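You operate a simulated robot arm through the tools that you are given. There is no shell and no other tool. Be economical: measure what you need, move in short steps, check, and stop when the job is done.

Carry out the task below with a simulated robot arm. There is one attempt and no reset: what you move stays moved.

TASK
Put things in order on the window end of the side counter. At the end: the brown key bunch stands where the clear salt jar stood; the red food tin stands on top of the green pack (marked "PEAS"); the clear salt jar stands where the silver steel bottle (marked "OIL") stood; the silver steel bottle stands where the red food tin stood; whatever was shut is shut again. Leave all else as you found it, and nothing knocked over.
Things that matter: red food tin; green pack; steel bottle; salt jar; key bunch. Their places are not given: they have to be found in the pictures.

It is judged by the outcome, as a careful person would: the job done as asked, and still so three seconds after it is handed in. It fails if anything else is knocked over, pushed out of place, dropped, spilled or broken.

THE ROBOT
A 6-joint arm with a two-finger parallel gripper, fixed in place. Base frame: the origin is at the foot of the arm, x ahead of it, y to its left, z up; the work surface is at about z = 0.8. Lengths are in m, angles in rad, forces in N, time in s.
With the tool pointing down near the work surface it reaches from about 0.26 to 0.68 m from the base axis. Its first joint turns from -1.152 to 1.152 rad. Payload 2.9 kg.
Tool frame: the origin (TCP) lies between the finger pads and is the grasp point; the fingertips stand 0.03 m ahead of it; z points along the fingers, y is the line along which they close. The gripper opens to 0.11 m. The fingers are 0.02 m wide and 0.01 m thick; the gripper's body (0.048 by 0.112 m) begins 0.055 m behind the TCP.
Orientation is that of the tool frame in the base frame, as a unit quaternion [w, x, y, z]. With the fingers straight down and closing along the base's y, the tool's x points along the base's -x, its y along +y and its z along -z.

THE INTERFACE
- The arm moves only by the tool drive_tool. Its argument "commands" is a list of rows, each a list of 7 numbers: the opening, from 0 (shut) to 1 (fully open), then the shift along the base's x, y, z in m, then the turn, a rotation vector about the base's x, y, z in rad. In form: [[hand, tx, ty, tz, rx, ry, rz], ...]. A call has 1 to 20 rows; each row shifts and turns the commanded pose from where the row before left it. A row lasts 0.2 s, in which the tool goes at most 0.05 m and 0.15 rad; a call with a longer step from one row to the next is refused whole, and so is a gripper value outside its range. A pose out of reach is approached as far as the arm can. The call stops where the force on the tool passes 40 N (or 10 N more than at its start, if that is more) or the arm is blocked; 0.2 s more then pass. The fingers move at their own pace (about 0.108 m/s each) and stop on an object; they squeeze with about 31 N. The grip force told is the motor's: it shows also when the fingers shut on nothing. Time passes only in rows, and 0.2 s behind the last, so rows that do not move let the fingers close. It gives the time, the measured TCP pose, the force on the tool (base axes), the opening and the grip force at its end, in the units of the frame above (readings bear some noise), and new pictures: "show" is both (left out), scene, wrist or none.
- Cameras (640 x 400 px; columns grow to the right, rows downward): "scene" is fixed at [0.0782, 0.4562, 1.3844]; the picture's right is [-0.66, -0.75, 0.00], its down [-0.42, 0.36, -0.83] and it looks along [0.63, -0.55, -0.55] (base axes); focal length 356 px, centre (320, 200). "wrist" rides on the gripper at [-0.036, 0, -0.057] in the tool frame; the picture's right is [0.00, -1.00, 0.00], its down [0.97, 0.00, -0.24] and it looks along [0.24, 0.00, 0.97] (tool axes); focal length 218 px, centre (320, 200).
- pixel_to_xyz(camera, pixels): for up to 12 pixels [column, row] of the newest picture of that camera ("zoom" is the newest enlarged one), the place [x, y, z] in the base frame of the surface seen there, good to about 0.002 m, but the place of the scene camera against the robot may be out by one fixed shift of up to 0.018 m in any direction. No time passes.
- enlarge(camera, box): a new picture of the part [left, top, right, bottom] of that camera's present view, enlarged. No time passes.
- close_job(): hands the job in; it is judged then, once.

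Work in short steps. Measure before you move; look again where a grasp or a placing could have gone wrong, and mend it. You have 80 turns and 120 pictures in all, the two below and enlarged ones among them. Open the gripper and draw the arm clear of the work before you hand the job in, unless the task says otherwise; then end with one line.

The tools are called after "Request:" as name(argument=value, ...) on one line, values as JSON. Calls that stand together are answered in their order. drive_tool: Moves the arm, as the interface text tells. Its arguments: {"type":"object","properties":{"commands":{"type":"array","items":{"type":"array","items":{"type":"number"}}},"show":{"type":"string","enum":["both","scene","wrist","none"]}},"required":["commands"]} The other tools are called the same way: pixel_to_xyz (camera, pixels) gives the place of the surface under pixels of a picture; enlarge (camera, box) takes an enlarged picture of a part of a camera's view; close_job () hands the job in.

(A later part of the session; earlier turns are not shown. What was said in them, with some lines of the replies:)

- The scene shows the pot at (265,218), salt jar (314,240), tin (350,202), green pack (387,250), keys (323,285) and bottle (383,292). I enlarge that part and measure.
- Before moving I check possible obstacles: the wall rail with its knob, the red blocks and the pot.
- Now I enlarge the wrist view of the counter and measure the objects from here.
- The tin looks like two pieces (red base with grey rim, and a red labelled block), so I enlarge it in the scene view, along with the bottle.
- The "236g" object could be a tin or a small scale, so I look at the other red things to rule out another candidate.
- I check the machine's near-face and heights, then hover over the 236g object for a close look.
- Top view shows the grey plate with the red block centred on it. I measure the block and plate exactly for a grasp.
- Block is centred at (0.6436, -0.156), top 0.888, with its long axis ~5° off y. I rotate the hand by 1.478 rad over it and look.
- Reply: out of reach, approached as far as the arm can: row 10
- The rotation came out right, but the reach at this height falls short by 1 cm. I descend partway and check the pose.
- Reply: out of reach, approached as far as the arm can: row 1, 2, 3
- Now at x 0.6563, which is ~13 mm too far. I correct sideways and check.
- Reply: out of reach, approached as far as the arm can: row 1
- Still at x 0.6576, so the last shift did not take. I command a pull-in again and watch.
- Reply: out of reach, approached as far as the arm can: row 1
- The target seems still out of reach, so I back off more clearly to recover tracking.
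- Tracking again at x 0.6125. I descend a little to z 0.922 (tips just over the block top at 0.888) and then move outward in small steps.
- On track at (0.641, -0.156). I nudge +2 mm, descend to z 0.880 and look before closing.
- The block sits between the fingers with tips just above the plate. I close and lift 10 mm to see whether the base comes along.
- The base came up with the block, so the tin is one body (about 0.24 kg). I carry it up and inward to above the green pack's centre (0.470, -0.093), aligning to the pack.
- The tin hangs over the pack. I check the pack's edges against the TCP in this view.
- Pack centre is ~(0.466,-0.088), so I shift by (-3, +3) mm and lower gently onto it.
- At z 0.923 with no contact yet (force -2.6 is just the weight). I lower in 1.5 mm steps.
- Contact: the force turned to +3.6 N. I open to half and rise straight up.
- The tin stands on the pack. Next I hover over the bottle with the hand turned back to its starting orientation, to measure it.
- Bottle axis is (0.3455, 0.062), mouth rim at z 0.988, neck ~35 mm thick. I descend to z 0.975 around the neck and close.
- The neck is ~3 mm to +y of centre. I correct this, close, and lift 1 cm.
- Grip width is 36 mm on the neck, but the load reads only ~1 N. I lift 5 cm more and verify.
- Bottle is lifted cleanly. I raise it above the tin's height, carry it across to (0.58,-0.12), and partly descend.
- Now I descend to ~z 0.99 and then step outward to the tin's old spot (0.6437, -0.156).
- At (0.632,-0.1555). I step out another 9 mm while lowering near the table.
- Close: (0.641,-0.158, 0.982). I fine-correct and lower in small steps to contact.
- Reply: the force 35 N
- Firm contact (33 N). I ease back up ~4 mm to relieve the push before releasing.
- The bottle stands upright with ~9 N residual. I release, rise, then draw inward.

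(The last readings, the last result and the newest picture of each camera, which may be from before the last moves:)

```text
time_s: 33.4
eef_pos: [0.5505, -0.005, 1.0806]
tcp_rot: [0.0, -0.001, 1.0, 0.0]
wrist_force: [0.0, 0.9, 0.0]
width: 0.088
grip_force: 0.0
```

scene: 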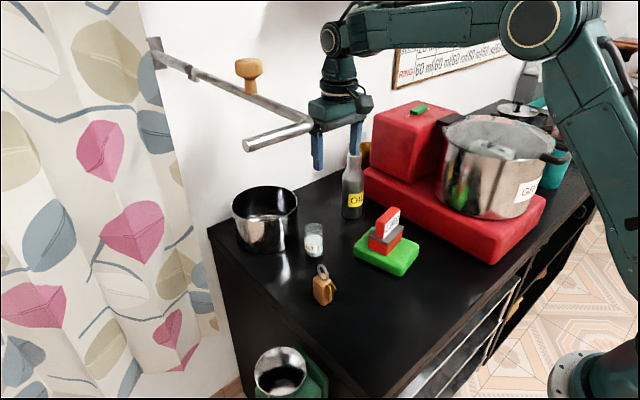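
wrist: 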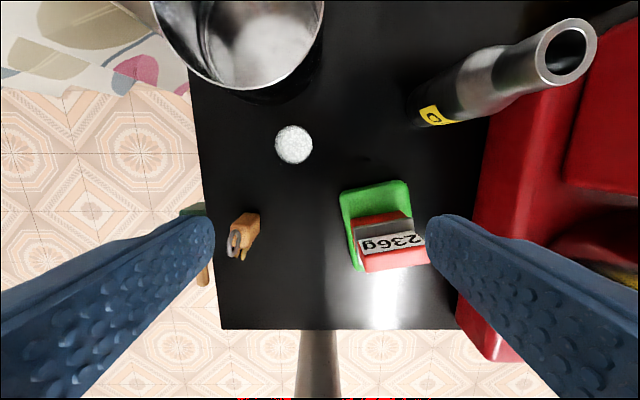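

The bottle stands. The salt jar is at (293,145) nearly straight below the camera, so I measure it.

Request:
enlarge(camera="wrist", box=[253, 115, 333, 170])

Request:
pixel_to_xyz(camera="wrist", pixels=[[277, 145], [310, 145], [293, 128], [293, 162], [293, 145], [240, 245], [256, 218], [240, 215], [255, 240], [246, 255], [232, 235], [248, 228]])

Request:
enlarge(camera="wrist", box=[205, 200, 285, 270])

Request:
enlarge(camera="scene", box=[285, 215, 345, 310])

```text
7.27 times, centred on (293, 142) of wrist
```

zoom: 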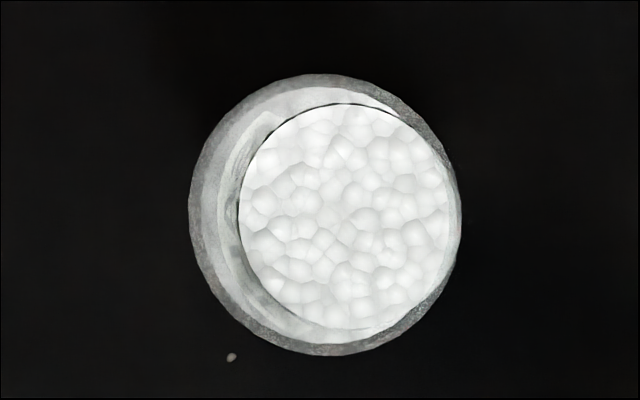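

```text
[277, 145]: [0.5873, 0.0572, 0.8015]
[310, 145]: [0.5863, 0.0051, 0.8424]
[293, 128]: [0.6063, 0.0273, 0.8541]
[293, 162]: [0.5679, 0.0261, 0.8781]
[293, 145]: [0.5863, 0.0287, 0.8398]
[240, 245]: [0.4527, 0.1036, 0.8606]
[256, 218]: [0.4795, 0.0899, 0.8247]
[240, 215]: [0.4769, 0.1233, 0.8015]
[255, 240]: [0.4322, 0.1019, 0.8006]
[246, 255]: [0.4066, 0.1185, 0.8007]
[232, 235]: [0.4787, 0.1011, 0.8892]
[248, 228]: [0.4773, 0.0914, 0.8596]
```

```text
5.71 times, centred on (245, 235) of wrist
```

zoom: 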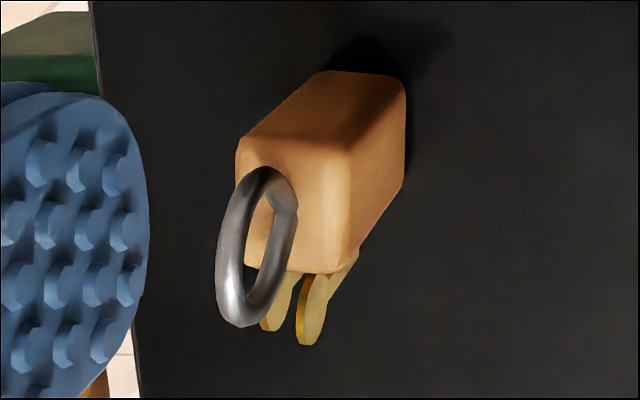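

```text
4.21 times, centred on (315, 262) of scene
```

zoom: 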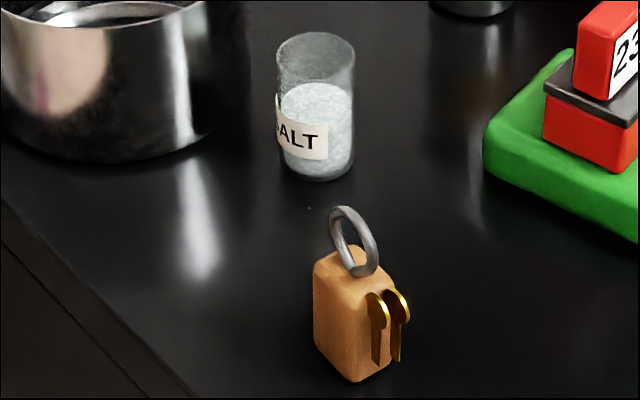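

Jar axis works out at (0.589, 0.0255), rim ~0.878, about 43 mm wide. I check the pot rim's nearness.

Request:
pixel_to_xyz(camera="wrist", pixels=[[240, 89], [270, 84], [295, 68], [320, 30], [200, 75], [270, 100], [298, 80], [287, 130], [303, 130]])

```text
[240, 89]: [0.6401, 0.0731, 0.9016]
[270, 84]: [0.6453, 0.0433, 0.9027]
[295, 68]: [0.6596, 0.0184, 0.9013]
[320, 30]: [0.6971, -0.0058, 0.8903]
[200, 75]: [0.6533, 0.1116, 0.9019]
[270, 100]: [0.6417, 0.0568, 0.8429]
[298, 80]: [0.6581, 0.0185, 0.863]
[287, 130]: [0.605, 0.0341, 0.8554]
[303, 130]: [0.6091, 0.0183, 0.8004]
```

Pot rim is at z 0.902, nearest at x≈0.64. I turn the hand -0.3 rad to keep the wrist camera away from the pot, then move over the jar and look.

Request:
drive_tool(commands=[[0.75, 0.02, 0.015, -0.03, 0, 0, -0.15], [0.75, 0.0185, 0.0155, -0.04, 0, 0, -0.15], [0.75, 0, 0, -0.04, 0, 0, 0], [0.75, 0, 0, 0, 0, 0, 0]])

```text
time_s: 34.4
eef_pos: [0.5881, 0.0305, 0.9682]
tcp_rot: [0.0, 0.149, 0.989, 0.0]
wrist_force: [0.0, 0.3, 0.3]
width: 0.0824
grip_force: 0.1
```

scene: 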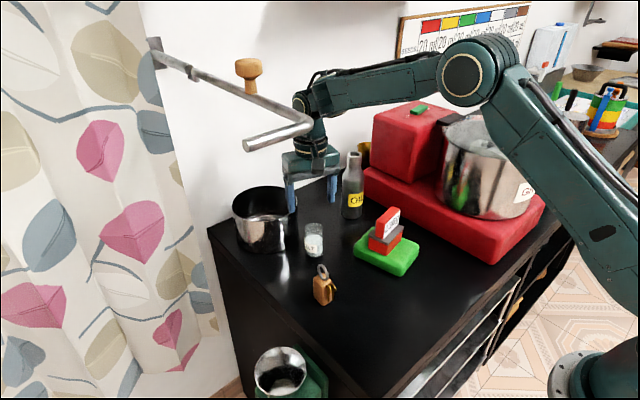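
wrist: 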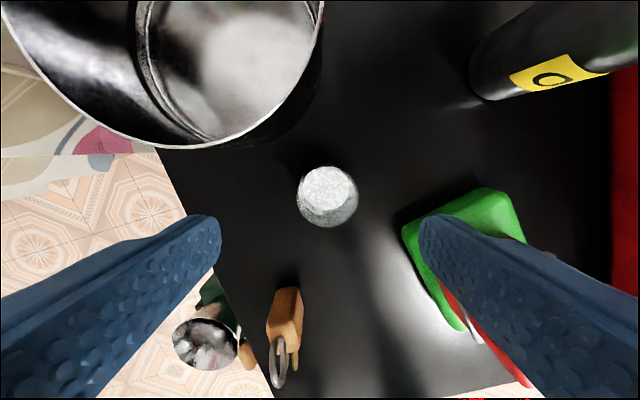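

The jar rim at (328,196) is ~6 mm to -y of the TCP. I correct this, descend to z 0.862, and close softly.

Request:
drive_tool(commands=[[0.75, 0.0007, -0.006, -0.03, 0, 0, 0], [0.75, 0, 0, -0.04, 0, 0, 0], [0.75, 0, 0, -0.036, 0, 0, 0], [0.75, 0, 0, 0, 0, 0, 0]])

```text
time_s: 35.4
eef_pos: [0.5913, 0.0209, 0.8636]
tcp_rot: [0.0, 0.149, 0.989, -0.001]
wrist_force: [-0.5, -0.7, 0.7]
width: 0.0823
grip_force: 0.0
```

scene: 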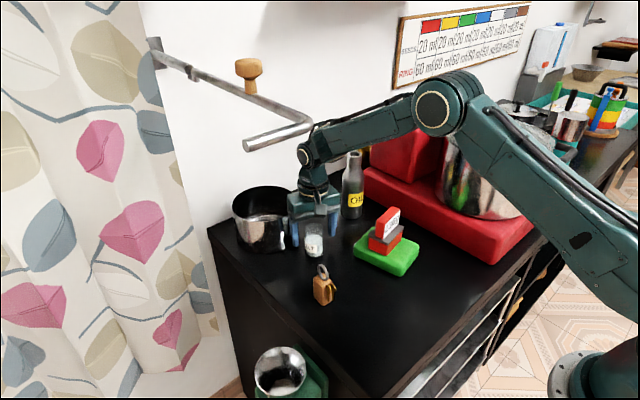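
wrist: 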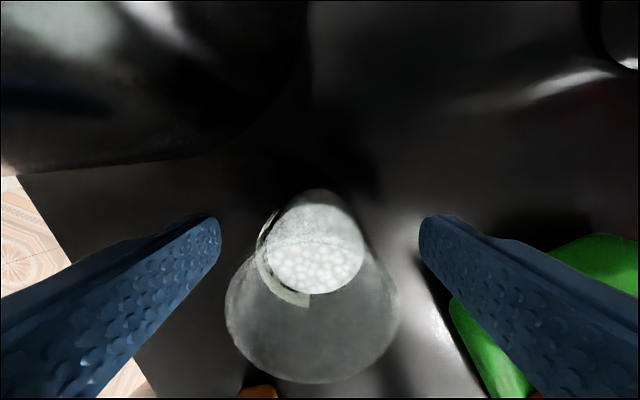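

The jar is centred between the fingers. I close and lift slightly.

Request:
drive_tool(commands=[[0.6, -0.001, 0.002, 0, 0, 0, 0], [0.45, 0, 0, 0, 0, 0, 0], [0, 0, 0, 0, 0, 0, 0], [0, 0, 0, 0, 0, 0, 0], [0, 0, 0, 0, 0, 0, 0], [0, 0, 0, 0.01, 0, 0, 0], [0, 0, 0, 0.02, 0, 0, 0], [0, 0, 0, 0, 0, 0, 0]])

```text
time_s: 37.2
eef_pos: [0.5922, 0.0236, 0.8958]
tcp_rot: [0.0, 0.15, 0.989, 0.0]
wrist_force: [0.8, -0.2, -0.8]
width: 0.0467
grip_force: 30.8
```

scene: 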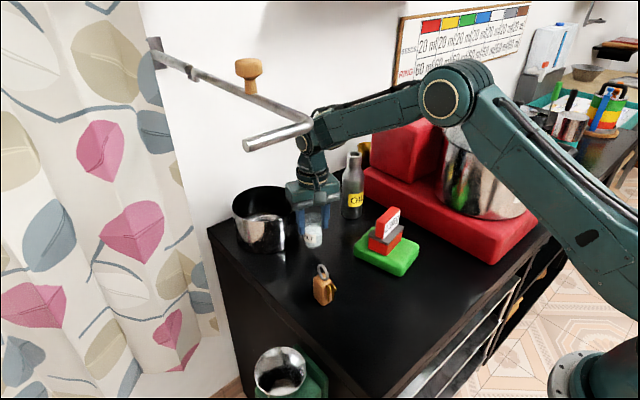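
wrist: 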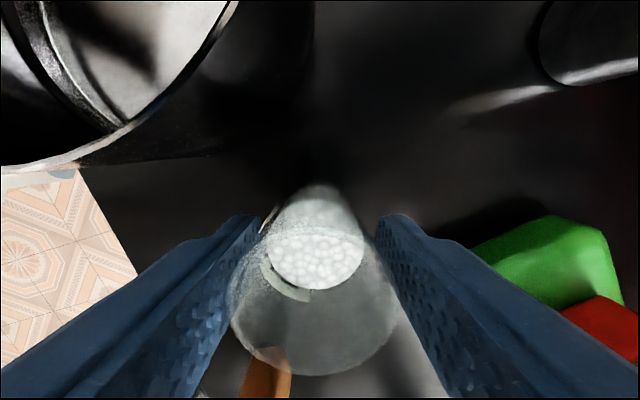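

Jar held upright. I raise it 9 cm and carry it to above the bottle's old place (0.3455, 0.0635).

Request:
drive_tool(commands=[[0, 0, 0, 0.045, 0, 0, 0], [0, 0, 0, 0.045, 0, 0, 0], [0, -0.0308, 0.005, 0, 0, 0, 0], [0, -0.0308, 0.005, 0, 0, 0, 0], [0, -0.0308, 0.005, 0, 0, 0, 0], [0, -0.0308, 0.005, 0, 0, 0, 0], [0, -0.0308, 0.005, 0, 0, 0, 0], [0, -0.0308, 0.005, 0, 0, 0, 0], [0, -0.0308, 0.005, 0, 0, 0, 0], [0, -0.0308, 0.005, 0, 0, 0, 0], [0, 0, 0, 0, 0, 0, 0]])

```text
time_s: 39.6
eef_pos: [0.3443, 0.0632, 0.9837]
tcp_rot: [0.001, 0.15, 0.989, 0.0]
wrist_force: [0.4, -0.7, -1.8]
width: 0.0466
grip_force: 31.0
```

scene: 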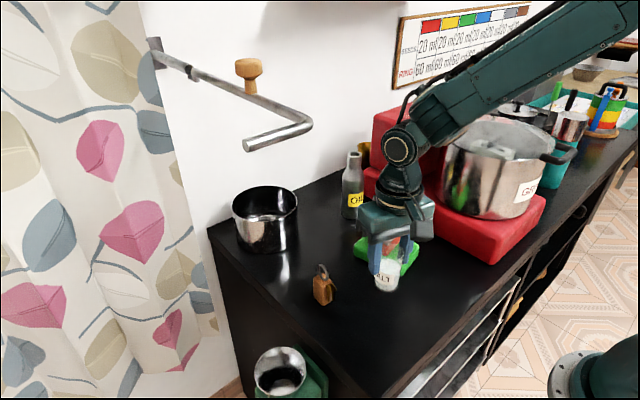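
wrist: 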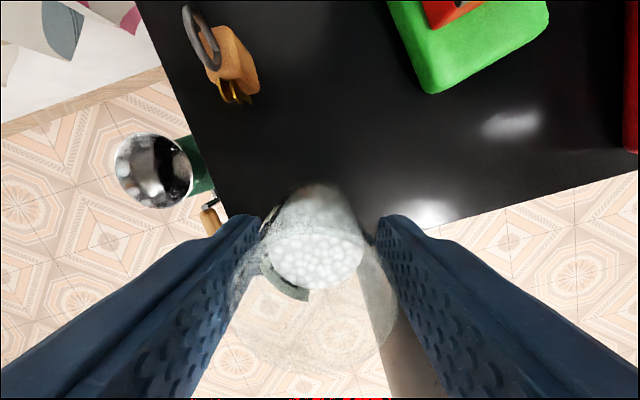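

Above the target. I lower to just over the table.

Request:
drive_tool(commands=[[0, 0.001, 0, -0.04, 0, 0, 0], [0, 0, 0, -0.04, 0, 0, 0], [0, 0, 0, -0.03, 0, 0, 0], [0, 0, 0, -0.003, 0, 0, 0], [0, 0, 0, 0, 0, 0, 0]], show="none")

```text
time_s: 40.8
eef_pos: [0.3473, 0.0652, 0.8691]
tcp_rot: [0.0, 0.15, 0.989, 0.0]
wrist_force: [-0.1, 0.5, -1.6]
width: 0.0468
grip_force: 31.1
```

Request:
drive_tool(commands=[[0, 0, 0, -0.0015, 0, 0, 0], [0, 0, 0, -0.001, 0, 0, 0], [0, 0, 0, 0, 0, 0, 0]], show="none")

```text
time_s: 41.6
eef_pos: [0.3465, 0.064, 0.867]
tcp_rot: [0.0, 0.15, 0.989, 0.0]
wrist_force: [0.1, -0.3, -0.9]
width: 0.047
grip_force: 30.5
```

Request:
drive_tool(commands=[[0, 0, 0, -0.001, 0, 0, 0], [0, 0, 0, -0.001, 0, 0, 0], [0, 0, 0, 0, 0, 0, 0]], show="none")

```text
time_s: 42.4
eef_pos: [0.3447, 0.0638, 0.8648]
tcp_rot: [0.0, 0.15, 0.989, 0.0]
wrist_force: [-0.4, 0.1, -0.4]
width: 0.0464
grip_force: 31.3
```

Request:
drive_tool(commands=[[0, 0, 0, -0.001, 0, 0, 0], [0, 0, 0, -0.001, 0, 0, 0], [0, 0, 0, 0, 0, 0, 0]], show="scene")

Request:
enlarge(camera="scene", box=[345, 235, 435, 345])

```text
time_s: 43.2
eef_pos: [0.3458, 0.0637, 0.8635]
tcp_rot: [0.0, 0.15, 0.989, 0.0]
wrist_force: [-6.0, -2.8, 25.4]
width: 0.0465
grip_force: 30.5
```

scene: 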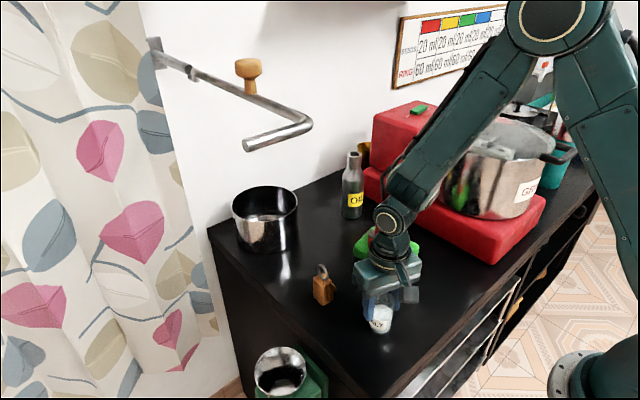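

```text
3.64 times, centred on (390, 290) of scene
```

zoom: 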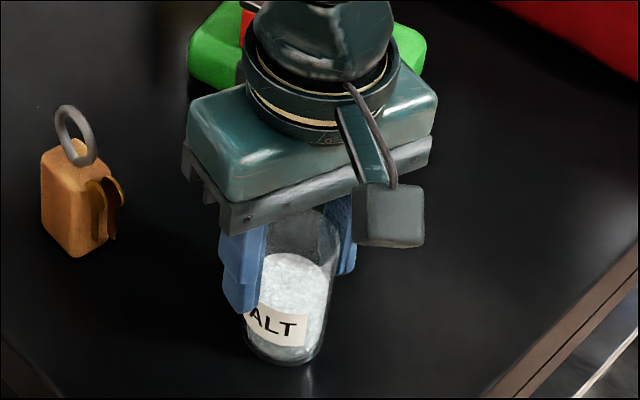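

In contact (25 N). I relieve by 1 mm, open, and rise straight up.

Request:
drive_tool(commands=[[0, 0, 0, 0.001, 0, 0, 0], [0, 0, 0, 0, 0, 0, 0], [0.75, 0, 0, 0, 0, 0, 0], [0.75, 0, 0, 0, 0, 0, 0], [0.75, 0, 0, 0.03, 0, 0, 0], [0.75, 0, 0, 0.05, 0, 0, 0], [0.75, 0, 0, 0.05, 0, 0, 0], [0.75, 0.04, 0.01, 0.03, 0, 0, 0], [0.75, 0.03, 0.02, 0, 0, 0, 0], [0.75, 0, 0, 0, 0, 0, 0]])

```text
refused: row 8 steps farther than a row can; nothing moved
```

Request:
drive_tool(commands=[[0, 0, 0, 0.001, 0, 0, 0], [0, 0, 0, 0, 0, 0, 0], [0.75, 0, 0, 0, 0, 0, 0], [0.75, 0, 0, 0, 0, 0, 0], [0.75, 0, 0, 0.03, 0, 0, 0], [0.75, 0, 0, 0.05, 0, 0, 0], [0.75, 0, 0, 0.05, 0, 0, 0], [0.75, 0.03, 0.01, 0.03, 0, 0, 0], [0.75, 0.04, 0.02, 0, 0, 0, 0], [0.75, 0, 0, 0, 0, 0, 0]])

```text
time_s: 45.4
eef_pos: [0.4132, 0.0952, 1.0241]
tcp_rot: [-0.001, 0.149, 0.989, 0.0]
wrist_force: [0.5, 0.7, 0.4]
width: 0.0825
grip_force: 0.0
```

scene: 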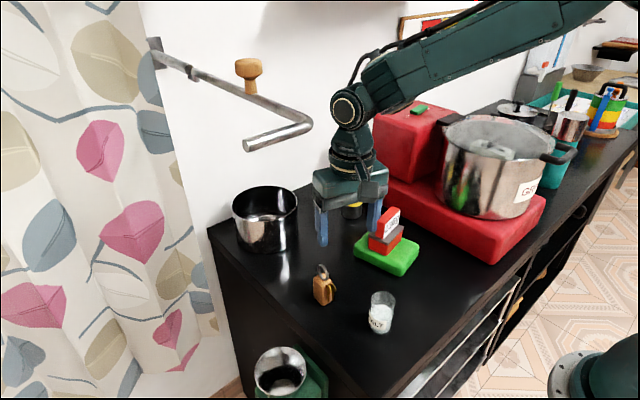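
wrist: 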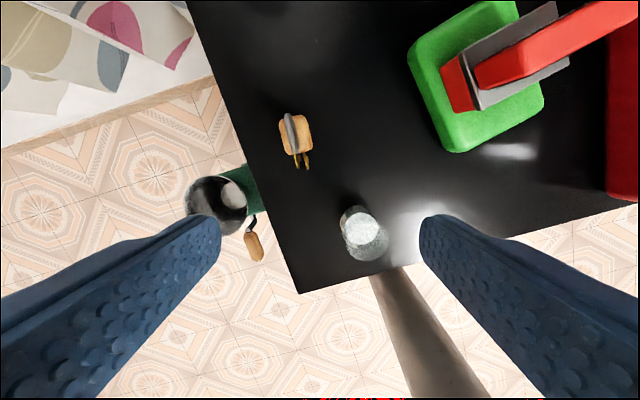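

Jar stands at the bottle's place. Now the keys at (295,135): I measure the brown block's shape and orientation.

Request:
enlarge(camera="wrist", box=[260, 100, 340, 180])

Request:
pixel_to_xyz(camera="wrist", pixels=[[281, 122], [305, 117], [286, 153], [311, 148], [308, 130], [282, 135], [290, 116], [294, 152], [296, 165], [307, 165], [301, 120], [291, 135]])

```text
5.00 times, centred on (300, 140) of wrist
```

zoom: 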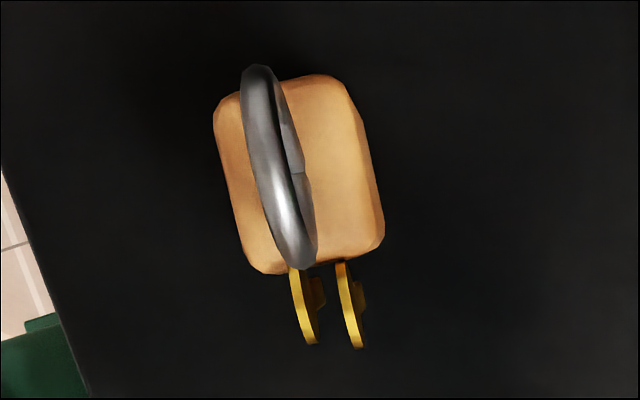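

```text
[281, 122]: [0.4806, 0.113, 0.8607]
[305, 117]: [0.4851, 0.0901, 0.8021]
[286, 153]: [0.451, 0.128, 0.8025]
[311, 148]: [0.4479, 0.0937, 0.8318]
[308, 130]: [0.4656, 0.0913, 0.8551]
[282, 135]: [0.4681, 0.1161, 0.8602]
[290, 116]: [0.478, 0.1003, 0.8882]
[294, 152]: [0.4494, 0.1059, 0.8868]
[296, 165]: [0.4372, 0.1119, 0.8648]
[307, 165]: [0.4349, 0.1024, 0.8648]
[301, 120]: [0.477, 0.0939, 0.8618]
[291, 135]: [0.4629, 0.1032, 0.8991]
```

Request:
pixel_to_xyz(camera="zoom", pixels=[[220, 130], [245, 250], [350, 100], [372, 225], [226, 165], [236, 210], [355, 130], [364, 185], [300, 85], [330, 255], [255, 75], [295, 260]])

```text
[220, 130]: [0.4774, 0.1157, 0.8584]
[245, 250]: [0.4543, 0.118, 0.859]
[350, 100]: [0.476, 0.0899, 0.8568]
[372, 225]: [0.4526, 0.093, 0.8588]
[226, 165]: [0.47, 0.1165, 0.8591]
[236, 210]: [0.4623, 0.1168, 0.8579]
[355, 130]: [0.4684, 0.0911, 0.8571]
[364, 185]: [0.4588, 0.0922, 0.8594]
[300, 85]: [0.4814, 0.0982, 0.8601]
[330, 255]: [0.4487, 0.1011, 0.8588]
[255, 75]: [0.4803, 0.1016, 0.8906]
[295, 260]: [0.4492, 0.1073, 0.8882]
```

Block centre ≈ (0.465, 0.104), 26 mm wide along ~y, top 0.860, ring top 0.899. I align the hand (+0.185 rad), move above, and look.

Request:
drive_tool(commands=[[0.6, 0.026, 0.0044, -0.02, 0, 0, 0.0925], [0.6, 0.0258, 0.0044, -0.02, 0, 0, 0.0925], [0.6, 0, 0, -0.03, 0, 0, 0], [0.6, 0, 0, 0, 0, 0, 0]])

```text
time_s: 46.4
eef_pos: [0.466, 0.1014, 0.9568]
tcp_rot: [0.0, 0.057, 0.998, 0.0]
wrist_force: [-0.4, -0.1, 0.4]
width: 0.066
grip_force: 0.2
```

scene: 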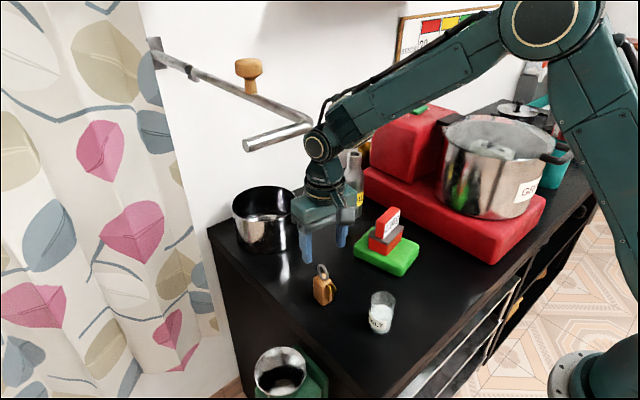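
wrist: 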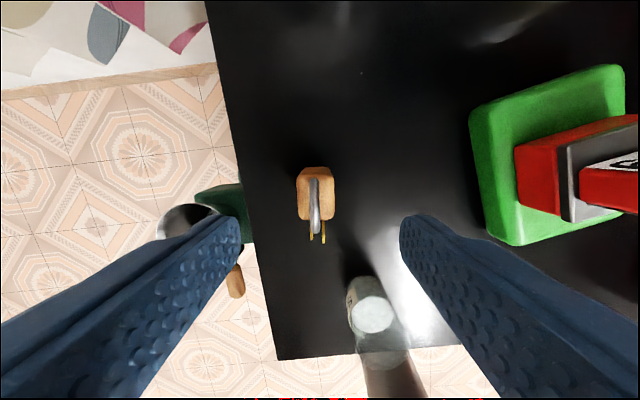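

Aligned; block is ~3 mm to +y and 2 mm to +x. I correct this and descend to z 0.856.

Request:
drive_tool(commands=[[0.6, 0.002, 0.003, -0.03, 0, 0, 0], [0.6, 0, 0, -0.04, 0, 0, 0], [0.6, 0, 0, -0.03, 0, 0, 0], [0.6, 0, 0, 0, 0, 0, 0]])

```text
time_s: 47.4
eef_pos: [0.4698, 0.1045, 0.8529]
tcp_rot: [-0.001, 0.057, 0.998, 0.0]
wrist_force: [-0.3, 0.1, -0.5]
width: 0.0658
grip_force: 0.1
```

scene: 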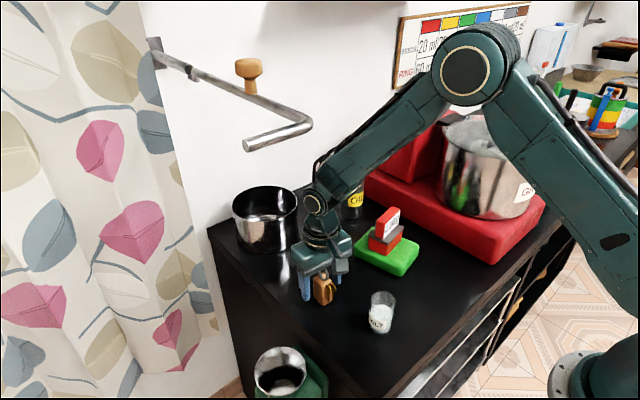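
wrist: 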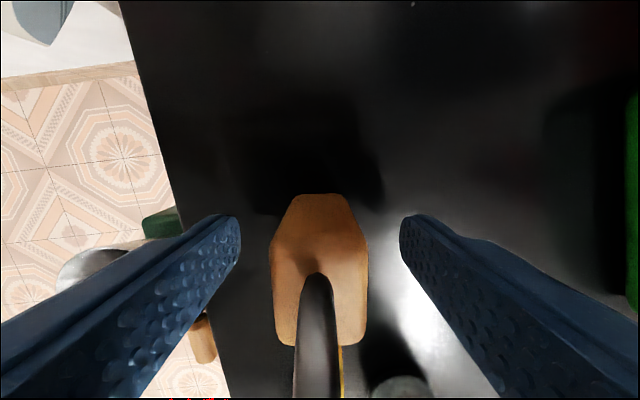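

Well centred. I raise 3 mm, close and lift.

Request:
drive_tool(commands=[[0.45, -0.001, 0, 0.003, 0, 0, 0], [0.3, 0, 0, 0, 0, 0, 0], [0, 0, 0, 0, 0, 0, 0], [0, 0, 0, 0, 0, 0, 0], [0, 0, 0, 0, 0, 0, 0], [0, 0, 0, 0.01, 0, 0, 0], [0, 0, 0, 0.02, 0, 0, 0], [0, 0, 0, 0, 0, 0, 0]])

```text
time_s: 49.2
eef_pos: [0.4681, 0.104, 0.887]
tcp_rot: [0.0, 0.057, 0.998, 0.0]
wrist_force: [-0.1, -0.9, -1.0]
width: 0.0273
grip_force: 31.6
```

scene: 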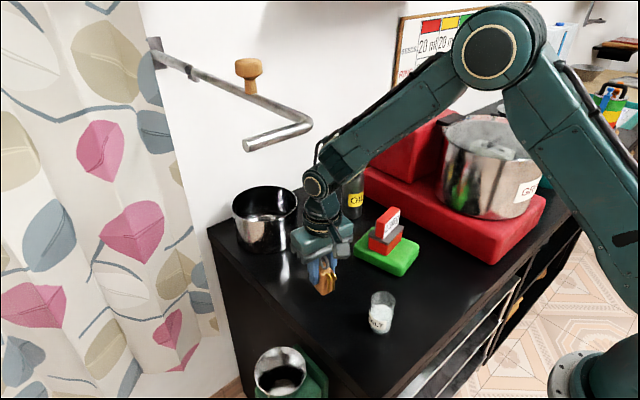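
wrist: 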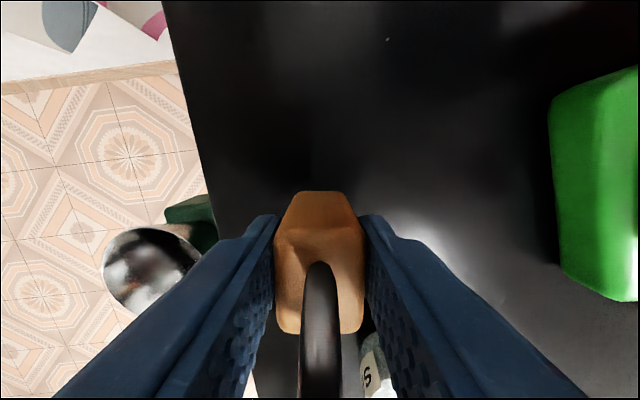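

Keys held. I raise, carry to above (0.590, 0.024) turning -0.185 rad to keep clear of the pot, and look.

Request:
drive_tool(commands=[[0, 0, 0, 0.035, 0, 0, 0], [0, 0, 0, 0.035, 0, 0, 0], [0, 0.0305, -0.02, 0, 0, 0, -0.0463], [0, 0.0305, -0.02, 0, 0, 0, -0.0463], [0, 0.0305, -0.02, 0, 0, 0, -0.0463], [0, 0.0305, -0.02, 0, 0, 0, -0.0463], [0, 0, 0, -0.02, 0, 0, 0], [0, 0, 0, 0, 0, 0, 0]])

```text
time_s: 51.0
eef_pos: [0.5871, 0.023, 0.9398]
tcp_rot: [0.0, 0.149, 0.989, 0.0]
wrist_force: [0.8, 0.4, -2.1]
width: 0.0274
grip_force: 31.3
```

scene: 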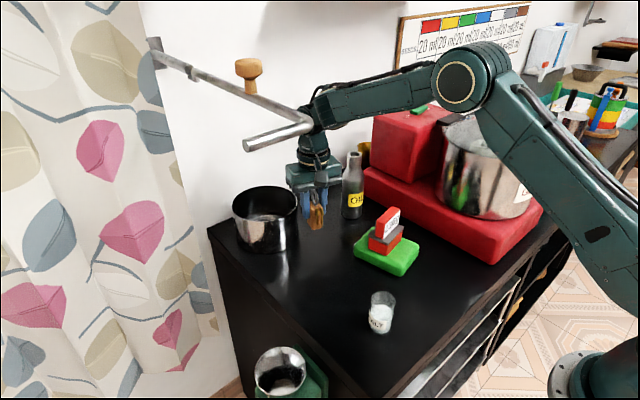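
wrist: 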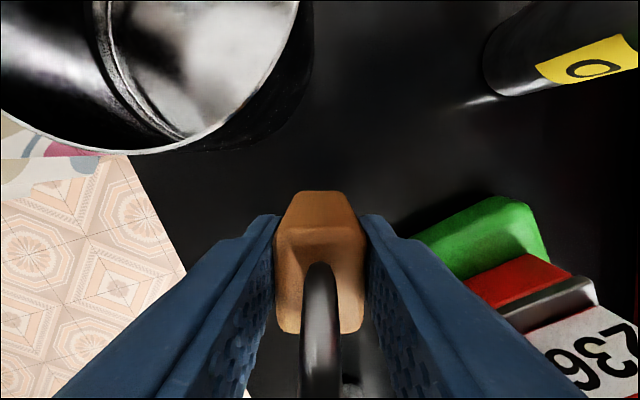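

Over the target and clear of the pot. I lower in stages to just above the table.

Request:
drive_tool(commands=[[0, 0.001, 0.0005, -0.03, 0, 0, 0], [0, 0, 0, -0.03, 0, 0, 0], [0, 0, 0, -0.016, 0, 0, 0], [0, 0, 0, -0.003, 0, 0, 0], [0, 0, 0, 0, 0, 0, 0]], show="none")

```text
time_s: 52.2
eef_pos: [0.5912, 0.0241, 0.8598]
tcp_rot: [0.0, 0.149, 0.989, 0.0]
wrist_force: [0.0, -0.3, -0.6]
width: 0.0275
grip_force: 31.1
```

Request:
drive_tool(commands=[[0, 0, 0, -0.0015, 0, 0, 0], [0, 0, 0, -0.001, 0, 0, 0], [0, 0, 0, 0, 0, 0, 0]], show="none")

```text
time_s: 53.0
eef_pos: [0.5907, 0.024, 0.8548]
tcp_rot: [0.0, 0.149, 0.989, 0.0]
wrist_force: [-0.6, -0.5, -1.2]
width: 0.0276
grip_force: 30.9
```

Request:
drive_tool(commands=[[0, 0, 0, -0.001, 0, 0, 0], [0, 0, 0, 0, 0, 0, 0]], show="none")

```text
time_s: 53.6
eef_pos: [0.5922, 0.0253, 0.8564]
tcp_rot: [0.0, 0.151, 0.989, 0.0]
wrist_force: [-0.9, -1.7, 3.4]
width: 0.0275
grip_force: 31.0
```

Light contact (+3.4 N). I release and rise straight up, then back away.

Request:
drive_tool(commands=[[0.3, 0, 0, 0, 0, 0, 0], [0.5, 0, 0, 0, 0, 0, 0], [0.5, 0, 0, 0, 0, 0, 0], [0.5, 0, 0, 0.03, 0, 0, 0], [0.5, 0, 0, 0.04, 0, 0, 0], [0.5, -0.01, 0, 0.04, 0, 0, 0], [0.5, -0.04, 0, 0.03, 0, 0, 0], [0.5, -0.04, 0, 0.02, 0, 0, 0], [0.5, -0.04, 0, 0, 0, 0, 0], [0.5, 0, 0, 0, 0, 0, 0]])

```text
time_s: 55.8
eef_pos: [0.461, 0.0244, 1.0165]
tcp_rot: [0.0, 0.149, 0.989, 0.0]
wrist_force: [-0.2, -0.4, 0.3]
width: 0.0552
grip_force: 0.0
```

scene: 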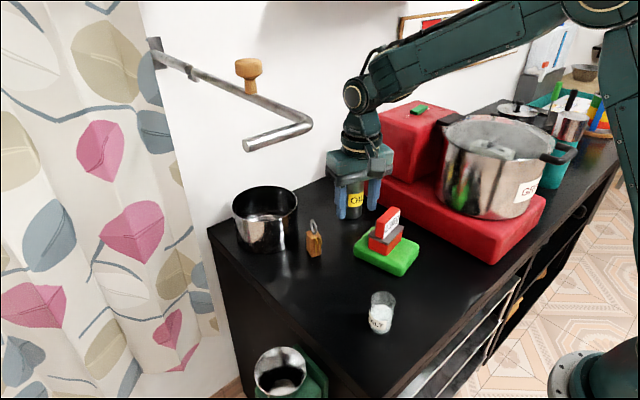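
wrist: 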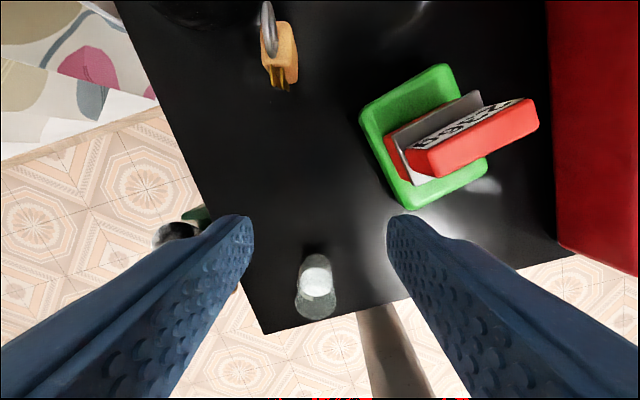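

Everything stands. I raise the arm clear and open fully, with a final look.

Request:
drive_tool(commands=[[1, 0, 0, 0.04, 0, 0, 0.1], [1, 0, -0.02, 0.04, 0, 0, 0.1], [1, -0.02, -0.03, 0.03, 0, 0, 0.1], [1, -0.02, -0.03, 0.015, 0, 0, 0], [1, 0, -0.03, 0, 0, 0, 0], [1, 0, 0, 0, 0, 0, 0]])

Request:
enlarge(camera="scene", box=[220, 140, 440, 340])

```text
time_s: 57.2
eef_pos: [0.4206, -0.0854, 1.1376]
tcp_rot: [0.0, 0.0, 1.0, 0.0]
wrist_force: [-0.2, -0.5, -0.2]
width: 0.1099
grip_force: 0.1
```

scene: 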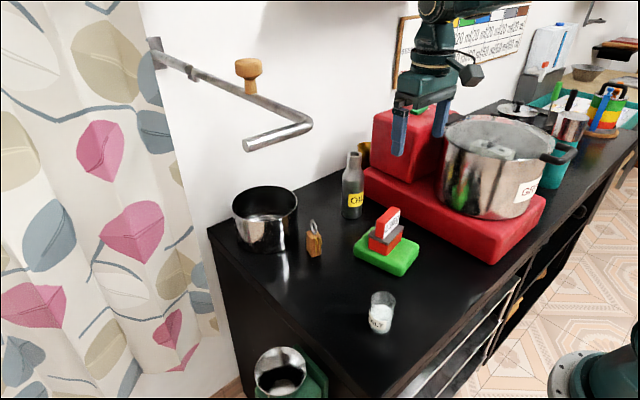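
wrist: 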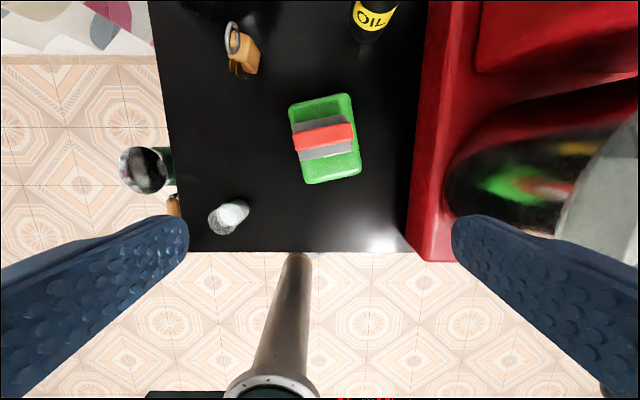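

```text
2.00 times, centred on (330, 240) of scene
```

zoom: 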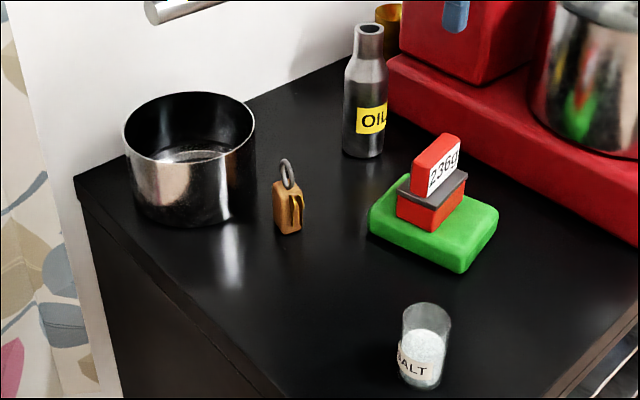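

All four moves are done, everything is upright and the arm is clear. I hand the job in.

Request:
close_job()

```text
The job is handed in.
```

The tin is on the pea pack, the bottle is where the tin stood, the jar is where the bottle stood and the keys are where the jar stood; nothing was knocked over, nothing had to be opened, and I took the red "236g" piece to be the food tin because no other red item fitted.
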